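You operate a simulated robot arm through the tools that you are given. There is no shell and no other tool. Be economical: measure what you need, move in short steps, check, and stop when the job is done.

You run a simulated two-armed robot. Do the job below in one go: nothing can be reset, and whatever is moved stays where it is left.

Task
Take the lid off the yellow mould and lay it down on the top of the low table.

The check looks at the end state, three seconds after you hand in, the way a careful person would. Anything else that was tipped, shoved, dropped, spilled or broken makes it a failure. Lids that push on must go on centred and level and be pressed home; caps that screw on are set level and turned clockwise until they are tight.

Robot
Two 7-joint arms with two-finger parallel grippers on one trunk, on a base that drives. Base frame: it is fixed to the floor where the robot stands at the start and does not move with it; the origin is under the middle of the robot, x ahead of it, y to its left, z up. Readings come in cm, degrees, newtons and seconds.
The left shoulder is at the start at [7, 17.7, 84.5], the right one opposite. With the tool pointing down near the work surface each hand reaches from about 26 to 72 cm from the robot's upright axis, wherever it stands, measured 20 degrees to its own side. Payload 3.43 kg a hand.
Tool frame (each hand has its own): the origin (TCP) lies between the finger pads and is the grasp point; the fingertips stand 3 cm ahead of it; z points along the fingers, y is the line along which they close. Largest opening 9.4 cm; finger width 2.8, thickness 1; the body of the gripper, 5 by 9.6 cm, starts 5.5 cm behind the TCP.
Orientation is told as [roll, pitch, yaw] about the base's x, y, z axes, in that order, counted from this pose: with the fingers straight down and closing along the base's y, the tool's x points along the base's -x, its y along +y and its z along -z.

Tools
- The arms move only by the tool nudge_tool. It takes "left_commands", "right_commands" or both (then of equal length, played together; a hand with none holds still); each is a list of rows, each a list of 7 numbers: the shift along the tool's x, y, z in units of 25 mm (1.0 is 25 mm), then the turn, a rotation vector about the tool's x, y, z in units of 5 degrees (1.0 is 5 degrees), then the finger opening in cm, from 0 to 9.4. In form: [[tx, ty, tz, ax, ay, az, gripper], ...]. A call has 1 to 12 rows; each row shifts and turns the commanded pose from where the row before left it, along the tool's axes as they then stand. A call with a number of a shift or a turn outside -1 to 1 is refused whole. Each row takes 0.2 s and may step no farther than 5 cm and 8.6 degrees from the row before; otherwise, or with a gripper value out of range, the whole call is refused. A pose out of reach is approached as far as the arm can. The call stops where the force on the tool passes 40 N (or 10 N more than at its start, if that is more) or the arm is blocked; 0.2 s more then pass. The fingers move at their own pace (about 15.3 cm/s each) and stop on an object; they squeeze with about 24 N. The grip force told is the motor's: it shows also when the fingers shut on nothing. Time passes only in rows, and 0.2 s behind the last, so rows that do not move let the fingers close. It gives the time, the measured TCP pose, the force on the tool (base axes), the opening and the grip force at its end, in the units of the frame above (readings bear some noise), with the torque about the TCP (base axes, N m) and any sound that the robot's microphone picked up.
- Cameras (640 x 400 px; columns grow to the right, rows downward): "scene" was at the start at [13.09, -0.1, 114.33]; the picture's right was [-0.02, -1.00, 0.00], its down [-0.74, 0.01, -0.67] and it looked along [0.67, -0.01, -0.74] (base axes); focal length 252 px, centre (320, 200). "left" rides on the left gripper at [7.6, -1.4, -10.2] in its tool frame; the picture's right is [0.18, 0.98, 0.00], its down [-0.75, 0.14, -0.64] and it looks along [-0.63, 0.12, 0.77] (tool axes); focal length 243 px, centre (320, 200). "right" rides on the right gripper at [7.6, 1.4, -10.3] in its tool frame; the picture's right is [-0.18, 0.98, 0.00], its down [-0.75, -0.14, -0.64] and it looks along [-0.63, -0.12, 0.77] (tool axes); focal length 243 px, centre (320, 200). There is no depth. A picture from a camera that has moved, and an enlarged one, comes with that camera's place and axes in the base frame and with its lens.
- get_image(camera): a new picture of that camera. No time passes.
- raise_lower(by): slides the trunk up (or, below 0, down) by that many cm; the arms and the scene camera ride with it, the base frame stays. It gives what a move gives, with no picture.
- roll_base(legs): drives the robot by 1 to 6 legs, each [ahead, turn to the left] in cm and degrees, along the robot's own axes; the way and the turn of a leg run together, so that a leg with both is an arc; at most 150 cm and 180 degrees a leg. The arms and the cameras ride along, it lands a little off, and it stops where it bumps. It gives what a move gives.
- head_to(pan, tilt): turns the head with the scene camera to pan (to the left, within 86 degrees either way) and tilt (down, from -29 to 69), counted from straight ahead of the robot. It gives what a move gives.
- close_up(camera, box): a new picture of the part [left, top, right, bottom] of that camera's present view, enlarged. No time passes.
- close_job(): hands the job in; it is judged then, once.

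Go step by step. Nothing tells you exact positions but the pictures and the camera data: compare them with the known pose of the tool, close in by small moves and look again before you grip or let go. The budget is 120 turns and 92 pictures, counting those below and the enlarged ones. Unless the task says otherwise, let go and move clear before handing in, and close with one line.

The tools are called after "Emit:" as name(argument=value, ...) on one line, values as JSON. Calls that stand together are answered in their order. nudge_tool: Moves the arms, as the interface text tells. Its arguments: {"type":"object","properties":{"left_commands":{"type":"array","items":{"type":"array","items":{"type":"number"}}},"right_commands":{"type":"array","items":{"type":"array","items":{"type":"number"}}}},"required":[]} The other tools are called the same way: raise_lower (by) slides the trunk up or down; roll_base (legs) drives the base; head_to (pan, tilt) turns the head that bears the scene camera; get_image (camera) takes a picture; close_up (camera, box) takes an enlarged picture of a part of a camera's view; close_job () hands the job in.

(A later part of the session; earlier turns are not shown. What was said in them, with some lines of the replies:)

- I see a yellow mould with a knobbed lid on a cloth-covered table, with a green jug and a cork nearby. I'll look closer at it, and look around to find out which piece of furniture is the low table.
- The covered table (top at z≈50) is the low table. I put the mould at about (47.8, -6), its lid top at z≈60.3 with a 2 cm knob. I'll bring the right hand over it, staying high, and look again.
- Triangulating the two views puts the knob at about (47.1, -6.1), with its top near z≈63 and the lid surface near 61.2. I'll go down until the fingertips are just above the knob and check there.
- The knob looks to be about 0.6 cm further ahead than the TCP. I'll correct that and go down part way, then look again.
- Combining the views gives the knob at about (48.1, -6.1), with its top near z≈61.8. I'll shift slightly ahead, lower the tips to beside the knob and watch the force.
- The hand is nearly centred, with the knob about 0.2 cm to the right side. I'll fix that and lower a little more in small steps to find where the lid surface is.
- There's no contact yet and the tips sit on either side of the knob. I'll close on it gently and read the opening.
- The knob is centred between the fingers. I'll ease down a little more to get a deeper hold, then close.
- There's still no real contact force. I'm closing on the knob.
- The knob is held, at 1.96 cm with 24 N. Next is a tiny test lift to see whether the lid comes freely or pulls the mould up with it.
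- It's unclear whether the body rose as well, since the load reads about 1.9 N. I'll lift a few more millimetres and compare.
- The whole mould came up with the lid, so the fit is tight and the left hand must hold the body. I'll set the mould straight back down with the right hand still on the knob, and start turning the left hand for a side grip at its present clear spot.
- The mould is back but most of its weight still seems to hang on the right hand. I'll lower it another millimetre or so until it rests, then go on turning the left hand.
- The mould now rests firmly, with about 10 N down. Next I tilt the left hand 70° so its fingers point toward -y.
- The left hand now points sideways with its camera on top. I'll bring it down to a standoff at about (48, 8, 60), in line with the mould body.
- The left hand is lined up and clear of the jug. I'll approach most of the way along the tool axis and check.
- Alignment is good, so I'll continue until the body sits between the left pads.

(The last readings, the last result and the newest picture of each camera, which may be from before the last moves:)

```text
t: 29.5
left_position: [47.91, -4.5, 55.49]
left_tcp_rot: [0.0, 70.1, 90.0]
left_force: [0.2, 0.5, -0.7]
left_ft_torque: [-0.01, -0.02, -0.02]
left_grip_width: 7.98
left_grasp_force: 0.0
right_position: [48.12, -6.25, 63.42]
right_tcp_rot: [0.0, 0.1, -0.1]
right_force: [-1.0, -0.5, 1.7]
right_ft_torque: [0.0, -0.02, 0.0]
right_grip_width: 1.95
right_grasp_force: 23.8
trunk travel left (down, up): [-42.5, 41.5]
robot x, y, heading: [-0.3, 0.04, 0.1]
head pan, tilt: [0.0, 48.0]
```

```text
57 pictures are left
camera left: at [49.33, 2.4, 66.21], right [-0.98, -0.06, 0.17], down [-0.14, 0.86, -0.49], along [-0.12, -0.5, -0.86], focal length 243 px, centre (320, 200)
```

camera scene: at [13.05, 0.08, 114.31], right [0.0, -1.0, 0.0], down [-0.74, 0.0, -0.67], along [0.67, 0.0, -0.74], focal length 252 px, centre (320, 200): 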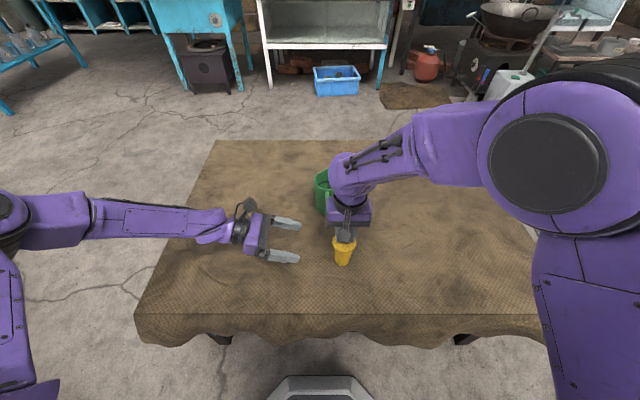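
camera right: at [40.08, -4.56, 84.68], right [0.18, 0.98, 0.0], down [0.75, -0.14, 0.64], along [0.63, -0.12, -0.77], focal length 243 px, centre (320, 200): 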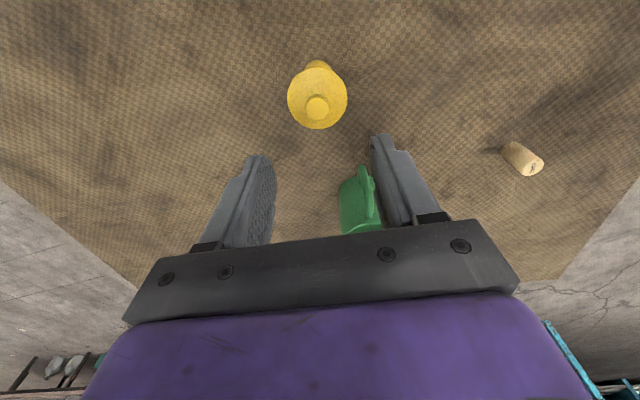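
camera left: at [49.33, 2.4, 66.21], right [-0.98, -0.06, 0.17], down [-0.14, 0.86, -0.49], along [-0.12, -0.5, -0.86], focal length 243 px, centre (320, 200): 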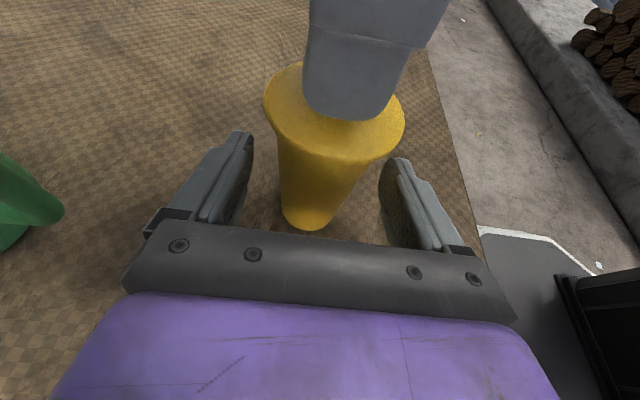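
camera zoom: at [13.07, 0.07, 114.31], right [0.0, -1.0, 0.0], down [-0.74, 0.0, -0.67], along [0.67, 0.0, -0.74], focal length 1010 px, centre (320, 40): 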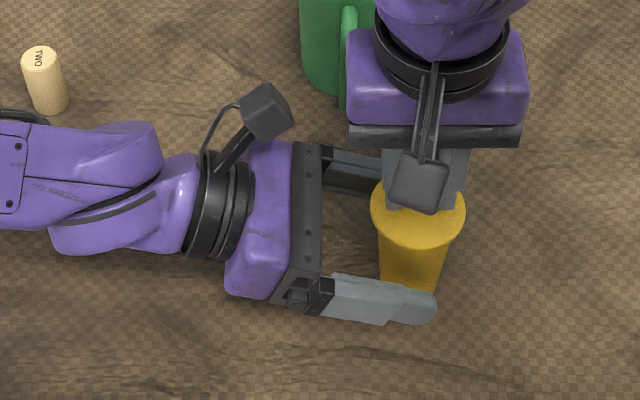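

The body is between the left pads. I'll go slightly deeper and close in stages, watching the right hand's force.

Emit:
nudge_tool(left_commands=[[0, 0, 0.22, 0, 0, 0, 6.5], [0, 0, 0, 0, 0, 0, 5.2], [0, 0, 0, 0, 0, 0, 4.6], [0, 0, 0, 0, 0, 0, 4.2], [0, 0, 0, 0, 0, 0, 4.2]])

Emit:
close_up(camera="left", box=[200, 50, 440, 250])

```text
t: 30.7
left_position: [48.02, -4.94, 55.43]
left_tcp_rot: [-0.1, 69.9, 90.0]
left_force: [4.1, -0.6, 1.4]
left_ft_torque: [0.02, 0.02, 0.02]
left_grip_width: 5.07
left_grasp_force: 24.2
right_position: [48.07, -6.16, 63.45]
right_tcp_rot: [0.0, -0.1, 0.1]
right_force: [-2.2, 0.9, 1.5]
right_ft_torque: [0.02, 0.07, -0.04]
right_grip_width: 1.93
right_grasp_force: 24.5
trunk travel left (down, up): [-42.5, 41.5]
robot x, y, heading: [-0.05, -0.45, 0.2]
head pan, tilt: [0.0, 48.0]
```

```text
2.00 times, centred on (320, 150) of left
camera zoom: at [49.34, 1.93, 66.05], right [-0.98, -0.06, 0.17], down [-0.14, 0.86, -0.49], along [-0.12, -0.5, -0.86], focal length 485 px, centre (320, 300)
```

zoom: 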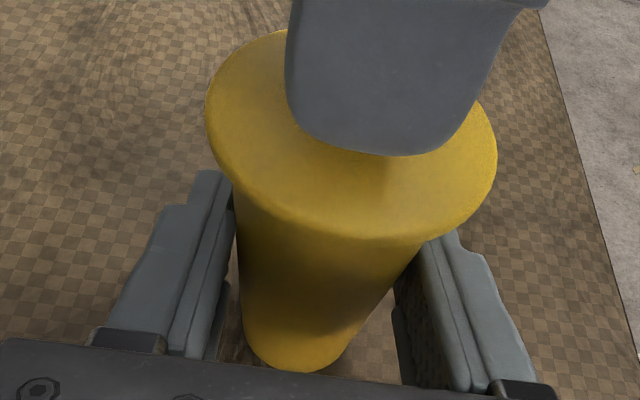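

The body is gripped at 5.07 cm. Now I pull the lid up in millimetre steps with the right hand while the left holds.

Emit:
nudge_tool(right_commands=[[0, 0, -0.06, 0, 0, 0, 0.5], [0, 0, -0.06, 0, 0, 0, 0.5], [0, 0, 0, 0, 0, 0, 0.5]], left_commands=[[0, 0, 0, 0, 0, 0, 3.5], [0, 0, 0, 0, 0, 0, 3.5], [0, 0, 0, 0, 0, 0, 3.5]])

Emit:
close_up(camera="left", box=[200, 50, 440, 250])

```text
t: 31.5
left_position: [47.77, -5.0, 55.43]
left_tcp_rot: [-0.1, 70.0, 89.9]
left_force: [-0.4, -0.3, 3.0]
left_ft_torque: [-0.04, 0.02, 0.0]
left_grip_width: 5.03
left_grasp_force: 24.4
right_position: [48.02, -6.24, 63.78]
right_tcp_rot: [-0.1, 0.0, -0.1]
right_force: [0.1, 0.6, 0.3]
right_ft_torque: [-0.02, -0.01, 0.01]
right_grip_width: 1.95
right_grasp_force: 24.4
trunk travel left (down, up): [-42.5, 41.5]
robot x, y, heading: [0.26, 0.29, 0.3]
head pan, tilt: [0.0, 48.0]
heard: snap
```

```text
2.00 times, centred on (320, 150) of left
camera zoom: at [49.29, 1.91, 66.05], right [-0.98, -0.06, 0.17], down [-0.14, 0.86, -0.49], along [-0.12, -0.5, -0.86], focal length 485 px, centre (320, 300)
```

zoom: 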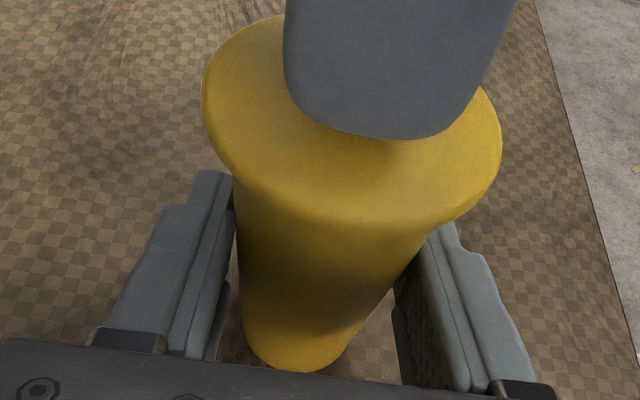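

A snap was heard and the forces fell: the lid has popped loose. I'll raise it straight up, keeping clear of the left hand's camera.

Emit:
nudge_tool(right_commands=[[0, 0, -0.2, 0, 0, 0, 0.5], [0, 0, -0.3, 0, 0, 0, 0.5], [0, 0, -0.4, 0, 0, 0, 0.5], [0, 0, -0.5, 0, 0, 0, 0.5], [0, 0, -0.6, 0, 0, 0, 0.5], [0, 0, 0, 0, 0, 0, 0.5]])

Emit:
get_image(camera="left")

Emit:
close_up(camera="scene", box=[240, 190, 400, 290])

```text
t: 32.9
left_position: [47.98, -4.92, 55.51]
left_tcp_rot: [-0.1, 69.9, 89.8]
left_force: [-1.7, -1.1, 2.6]
left_ft_torque: [-0.02, 0.04, -0.05]
left_grip_width: 5.05
left_grasp_force: 24.7
right_position: [48.06, -6.16, 68.9]
right_tcp_rot: [-0.1, -0.1, 0.1]
right_force: [-0.5, 0.5, -0.2]
right_ft_torque: [0.0, -0.03, 0.0]
right_grip_width: 1.93
right_grasp_force: 23.8
trunk travel left (down, up): [-42.5, 41.5]
robot x, y, heading: [-0.11, 0.01, -0.1]
head pan, tilt: [0.0, 48.0]
```

```text
54 pictures are left
camera left: at [49.31, 1.93, 66.05], right [-0.98, -0.06, 0.17], down [-0.14, 0.86, -0.49], along [-0.12, -0.5, -0.86], focal length 243 px, centre (320, 200)
```

left: 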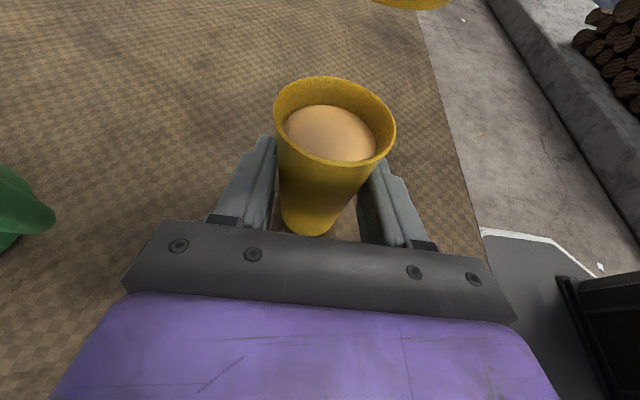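

```text
4.00 times, centred on (320, 240) of scene
camera zoom: at [13.04, 0.07, 114.31], right [0.0, -1.0, 0.0], down [-0.74, 0.0, -0.67], along [0.67, 0.0, -0.74], focal length 1010 px, centre (320, 40)
```

zoom: 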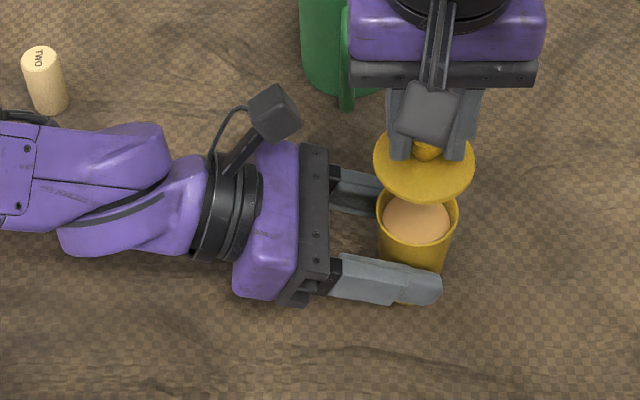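

The lid is off and the mould stands full and upright. I'll lift the lid a bit more, carry it to the right to about (47, -21) and look at it from the side.

Emit:
nudge_tool(right_commands=[[0, 0, -0.6, 0, 0, 0, 0.5], [0, -0.3, -0.4, 0, 0, 0, 0.5], [0, -0.7, 0, 0, 0, 0, 0.5], [0.1, -0.8, 0, 0, 0, 0, 0.5], [0.1, -0.8, 0, 0, 0, 0, 0.5], [0.1, -0.8, 0, 0, 0, 0, 0.5], [0.1, -0.8, 0, 0, 0, 0, 0.5], [0, -0.8, 0, 0, 0, 0, 0.5], [0, -0.6, 0, 0, 0, 0, 0.5], [0, -0.4, 0, 0, 0, 0, 0.5], [0, 0, 0, 0, 0, 0, 0.5]])

Emit:
get_image(camera="scene")

Emit:
get_image(camera="left")

Emit:
get_image(camera="right")

```text
t: 35.3
left_position: [47.8, -4.98, 55.4]
left_tcp_rot: [-0.1, 70.0, 90.0]
left_force: [0.7, 0.3, 2.0]
left_ft_torque: [0.0, -0.07, 0.03]
left_grip_width: 5.03
left_grasp_force: 23.6
right_position: [47.02, -21.31, 71.37]
right_tcp_rot: [-0.1, -0.1, 0.0]
right_force: [0.1, 0.0, -0.2]
right_ft_torque: [0.02, 0.03, 0.03]
right_grip_width: 1.96
right_grasp_force: 23.8
trunk travel left (down, up): [-42.5, 41.5]
robot x, y, heading: [0.11, -0.62, 0.0]
head pan, tilt: [0.0, 48.0]
```

```text
52 pictures are left
camera scene: at [13.06, 0.07, 114.31], right [0.0, -1.0, 0.0], down [-0.74, 0.0, -0.67], along [0.67, 0.0, -0.74], focal length 252 px, centre (320, 200)
```

scene: 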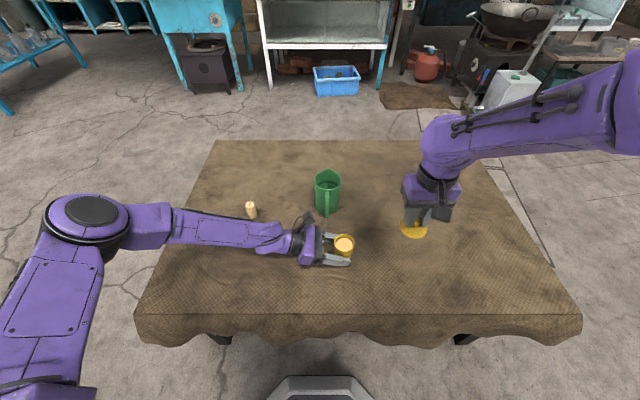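

```text
51 pictures are left
camera left: at [49.32, 1.92, 66.04], right [-0.98, -0.06, 0.17], down [-0.14, 0.86, -0.49], along [-0.12, -0.5, -0.86], focal length 243 px, centre (320, 200)
```

left: 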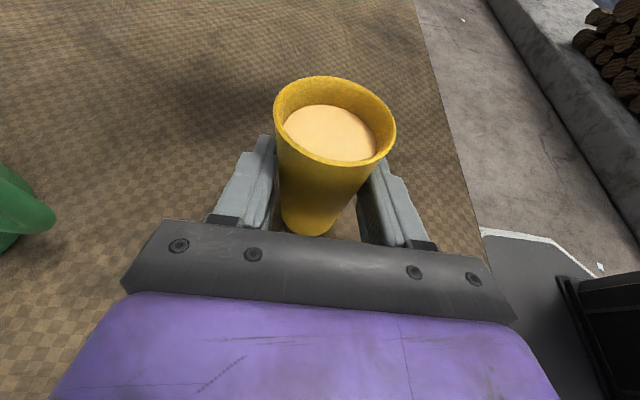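

```text
50 pictures are left
camera right: at [39.37, -19.89, 81.46], right [0.18, 0.98, 0.0], down [0.75, -0.14, 0.64], along [0.63, -0.12, -0.77], focal length 243 px, centre (320, 200)
```

right: 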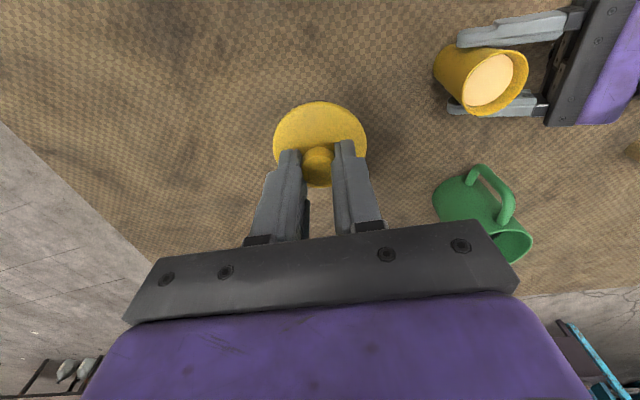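

Both are clear of each other. I'll open the left hand gradually and check that the mould stands still, and lower the right hand to about 5 cm above the table.

Emit:
nudge_tool(left_commands=[[0, 0, 0, 0, 0, 0, 5.3], [0, 0, 0, 0, 0, 0, 5.8], [0, 0, 0, 0, 0, 0, 6.6], [0, 0, 0, 0, 0, 0, 7.6], [0, 0, 0, 0, 0, 0, 8.4], [0, 0, 0, 0, 0, 0, 8.4], [0, 0, 0, 0, 0, 0, 8.4], [0, 0, 0, 0, 0, 0, 8.4]], right_commands=[[0, 0, 0.8, 0, 0, 0, 0.5], [0, 0, 0.8, 0, 0, 0, 0.5], [0, 0, 0.8, 0, 0, 0, 0.5], [0, 0, 0.8, 0, 0, 0, 0.5], [0, 0, 0.8, 0, 0, 0, 0.5], [0, 0, 0.8, 0, 0, 0, 0.5], [0, 0, 0.6, 0, 0, 0, 0.5], [0, 0, 0.3, 0, 0, 0, 0.5]])

Emit:
close_up(camera="scene", box=[280, 170, 460, 282])

Emit:
get_image(camera="left")

```text
t: 37.1
left_position: [47.98, -5.0, 55.34]
left_tcp_rot: [0.1, 70.0, 90.0]
left_force: [-0.3, -0.1, -0.2]
left_ft_torque: [-0.03, -0.01, 0.01]
left_grip_width: 8.4
left_grasp_force: 0.1
right_position: [47.22, -21.24, 57.02]
right_tcp_rot: [0.0, 0.0, 0.0]
right_force: [0.2, 0.7, 0.0]
right_ft_torque: [0.04, -0.01, 0.05]
right_grip_width: 1.96
right_grasp_force: 24.2
trunk travel left (down, up): [-42.5, 41.5]
robot x, y, heading: [0.1, -0.04, 0.0]
head pan, tilt: [0.0, 48.0]
```

```text
3.56 times, centred on (370, 226) of scene
camera zoom: at [13.09, 0.06, 114.3], right [0.0, -1.0, 0.0], down [-0.74, 0.0, -0.67], along [0.67, 0.0, -0.74], focal length 898 px, centre (142, 108)
```

zoom: 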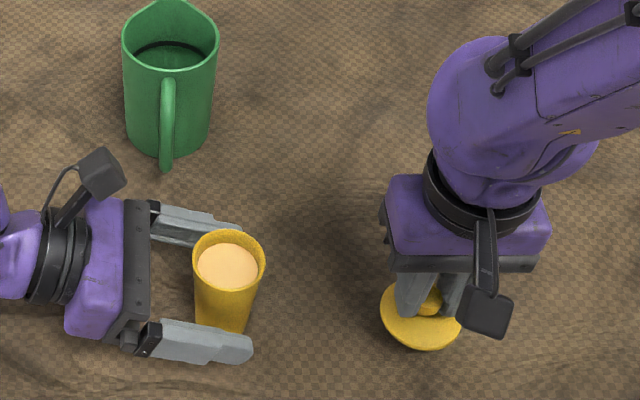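

```text
48 pictures are left
camera left: at [49.34, 1.92, 66.02], right [-0.98, -0.06, 0.17], down [-0.14, 0.86, -0.49], along [-0.12, -0.5, -0.86], focal length 243 px, centre (320, 200)
```

left: 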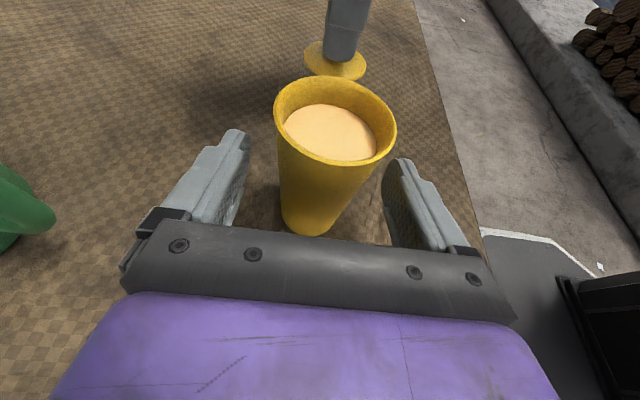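

The mould stands steady. I'll withdraw the left hand along its axis and, at the same time, lower the lid gently to about 55.

Emit:
nudge_tool(left_commands=[[0, 0, -0.4, 0, 0, 0, 8.4], [0, 0, -0.7, 0, 0, 0, 8.4], [0, 0, -0.9, 0, 0, 0, 8.4], [0, 0, -0.9, 0, 0, 0, 8.4], [0, 0, -0.9, 0, 0, 0, 8.4], [0, 0, -0.9, 0, 0, 0, 8.4], [0, 0, -0.7, 0, 0, 0, 8.4], [0, 0, 0, 0, 0, 0, 8.4]], right_commands=[[0, 0, 0.1, 0, 0, 0, 0.5], [0, 0, 0.1, 0, 0, 0, 0.5], [0, 0, 0.1, 0, 0, 0, 0.5], [0, 0, 0.1, 0, 0, 0, 0.5], [0, 0, 0.1, 0, 0, 0, 0.5], [0, 0, 0.1, 0, 0, 0, 0.5], [0, 0, 0.1, 0, 0, 0, 0.5], [0, 0, 0, 0, 0, 0, 0.5]])

Emit:
close_up(camera="left", box=[220, 0, 420, 150])

Emit:
close_up(camera="right", box=[240, 80, 400, 200])

```text
t: 38.9
left_position: [47.89, 7.76, 60.13]
left_tcp_rot: [0.1, 70.0, 90.1]
left_force: [0.2, -0.1, 0.2]
left_ft_torque: [0.01, 0.01, 0.01]
left_grip_width: 8.39
left_grasp_force: 0.0
right_position: [47.15, -21.15, 55.23]
right_tcp_rot: [0.0, 0.1, 0.0]
right_force: [-0.2, 0.7, 0.5]
right_ft_torque: [0.0, 0.0, 0.01]
right_grip_width: 1.95
right_grasp_force: 24.5
trunk travel left (down, up): [-42.5, 41.5]
robot x, y, heading: [0.35, -0.27, -0.3]
head pan, tilt: [0.0, 48.0]
```

```text
2.67 times, centred on (320, 75) of left
camera zoom: at [49.26, 14.64, 70.67], right [-0.98, -0.06, 0.17], down [-0.14, 0.86, -0.49], along [-0.12, -0.5, -0.86], focal length 647 px, centre (320, 533)
```

zoom: 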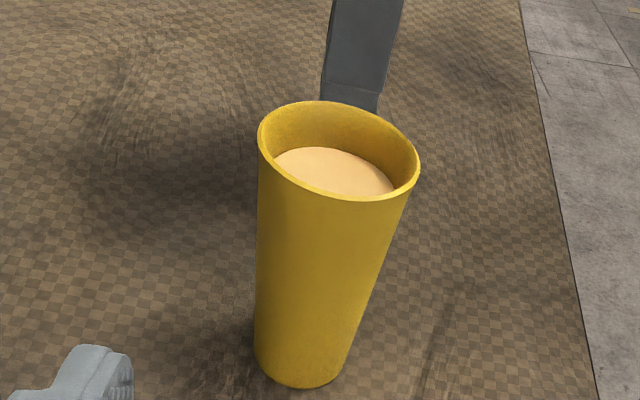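

```text
3.33 times, centred on (320, 140) of right
camera zoom: at [39.48, -19.8, 65.4], right [0.18, 0.98, 0.0], down [0.75, -0.14, 0.64], along [0.63, -0.12, -0.77], focal length 809 px, centre (320, 400)
```

zoom: 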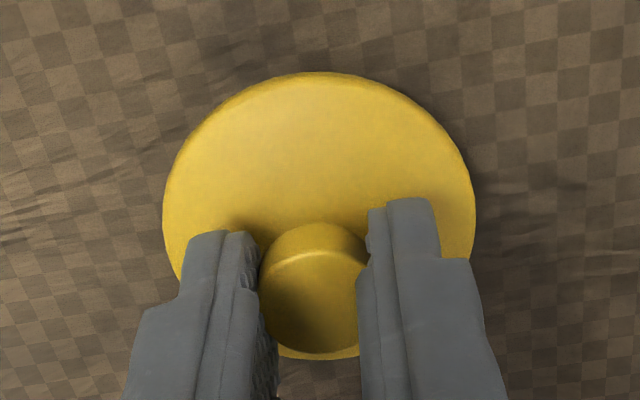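

Still no contact. I'll continue down in small steps, watching the force.

Emit:
nudge_tool(right_commands=[[0, 0, 0.06, 0, 0, 0, 0.5], [0, 0, 0.06, 0, 0, 0, 0.5], [0, 0, 0, 0, 0, 0, 0.5]])

Emit:
nudge_tool(right_commands=[[0, 0, 0.06, 0, 0, 0, 0.5], [0, 0, 0, 0, 0, 0, 0.5]])

Emit:
close_up(camera="scene", box=[360, 215, 440, 272])

```text
t: 39.7
left_position: [47.88, 7.69, 60.0]
left_tcp_rot: [0.0, 70.0, 90.0]
left_force: [-0.9, 0.5, -0.3]
left_ft_torque: [-0.02, -0.02, -0.01]
left_grip_width: 8.41
left_grasp_force: 0.0
right_position: [47.27, -21.2, 54.95]
right_tcp_rot: [0.0, 0.0, 0.0]
right_force: [-0.6, 0.1, -0.2]
right_ft_torque: [0.0, 0.02, 0.02]
right_grip_width: 1.96
right_grasp_force: 24.4
trunk travel left (down, up): [-42.5, 41.5]
robot x, y, heading: [-0.26, 0.05, -0.0]
head pan, tilt: [0.0, 48.0]
```

```text
t: 40.3
left_position: [47.89, 7.75, 60.01]
left_tcp_rot: [-0.1, 70.0, 89.9]
left_force: [-0.1, -0.2, 0.9]
left_ft_torque: [-0.03, 0.01, 0.02]
left_grip_width: 8.4
left_grasp_force: 0.1
right_position: [47.07, -21.24, 54.91]
right_tcp_rot: [-0.1, -0.2, 0.0]
right_force: [0.9, 0.0, 4.1]
right_ft_torque: [0.02, 0.0, 0.0]
right_grip_width: 1.94
right_grasp_force: 23.2
trunk travel left (down, up): [-42.5, 41.5]
robot x, y, heading: [0.18, 0.17, -0.0]
head pan, tilt: [0.0, 48.0]
```

```text
7.02 times, centred on (400, 244) of scene
camera zoom: at [13.03, 0.09, 114.32], right [0.0, -1.0, 0.0], down [-0.74, 0.0, -0.67], along [0.67, 0.0, -0.74], focal length 1772 px, centre (-241, -105)
```

zoom: 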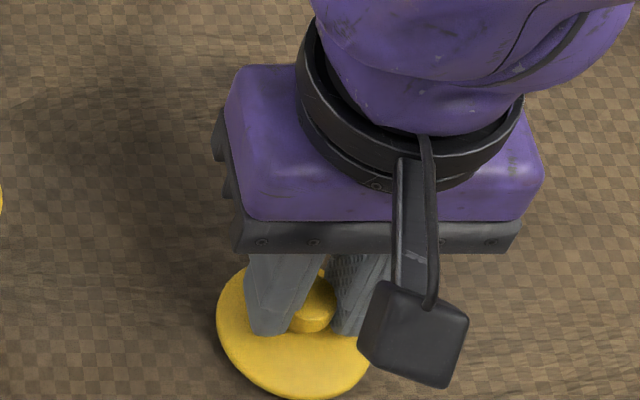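

The lid touches the table (4 N at z≈54.9). I'll open gently, lift straight up and check.

Emit:
nudge_tool(right_commands=[[0, 0, 0, 0, 0, 0, 2.1], [0, 0, 0, 0, 0, 0, 2.4], [0, 0, 0, 0, 0, 0, 3.2], [0, 0, 0, 0, 0, 0, 4], [0, 0, -0.2, 0, 0, 0, 4], [0, 0, -0.5, 0, 0, 0, 4], [0, 0, -0.8, 0, 0, 0, 4], [0, 0, -0.9, 0, 0, 0, 4], [0, 0, -0.9, 0, 0, 0, 4], [0, 0, -0.8, 0, 0, 0, 4]])

Emit:
get_image(camera="right")

Emit:
get_image(camera="scene")

```text
t: 42.5
left_position: [47.83, 7.77, 60.0]
left_tcp_rot: [-0.1, 70.0, 90.0]
left_force: [-0.2, -0.3, -0.1]
left_ft_torque: [-0.02, 0.01, -0.01]
left_grip_width: 8.38
left_grasp_force: 0.0
right_position: [46.98, -21.25, 65.16]
right_tcp_rot: [0.0, 0.0, -0.1]
right_force: [0.1, -0.2, 0.6]
right_ft_torque: [0.01, 0.0, 0.05]
right_grip_width: 4.01
right_grasp_force: 0.1
trunk travel left (down, up): [-42.5, 41.5]
robot x, y, heading: [-0.52, 0.4, 0.1]
head pan, tilt: [0.0, 48.0]
```

```text
44 pictures are left
camera right: at [39.32, -19.83, 75.3], right [0.18, 0.98, 0.0], down [0.75, -0.14, 0.64], along [0.63, -0.12, -0.77], focal length 243 px, centre (320, 200)
```

right: 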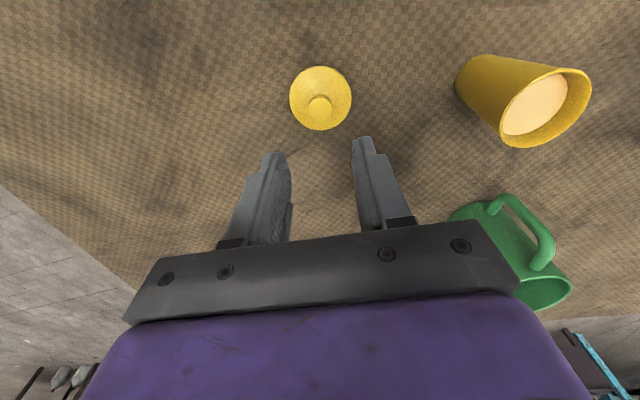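

```text
43 pictures are left
camera scene: at [13.04, 0.07, 114.31], right [0.0, -1.0, 0.0], down [-0.74, 0.0, -0.67], along [0.67, 0.0, -0.74], focal length 252 px, centre (320, 200)
```

scene: 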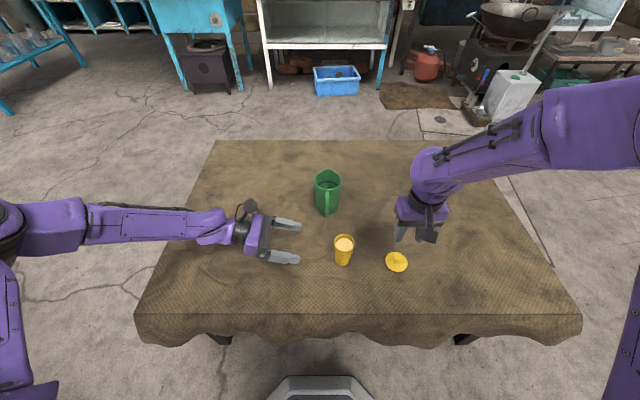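

The lid lies flat on the low table, the mould and jug are upright and undisturbed, and both hands are clear. The cork is behind the left hand in this view, but it was standing when last seen. I'm handing in.

Emit:
close_job()

```text
The job is handed in.
```

The lid is off the yellow mould and lies flat on the low table, and the mould is still upright and full.
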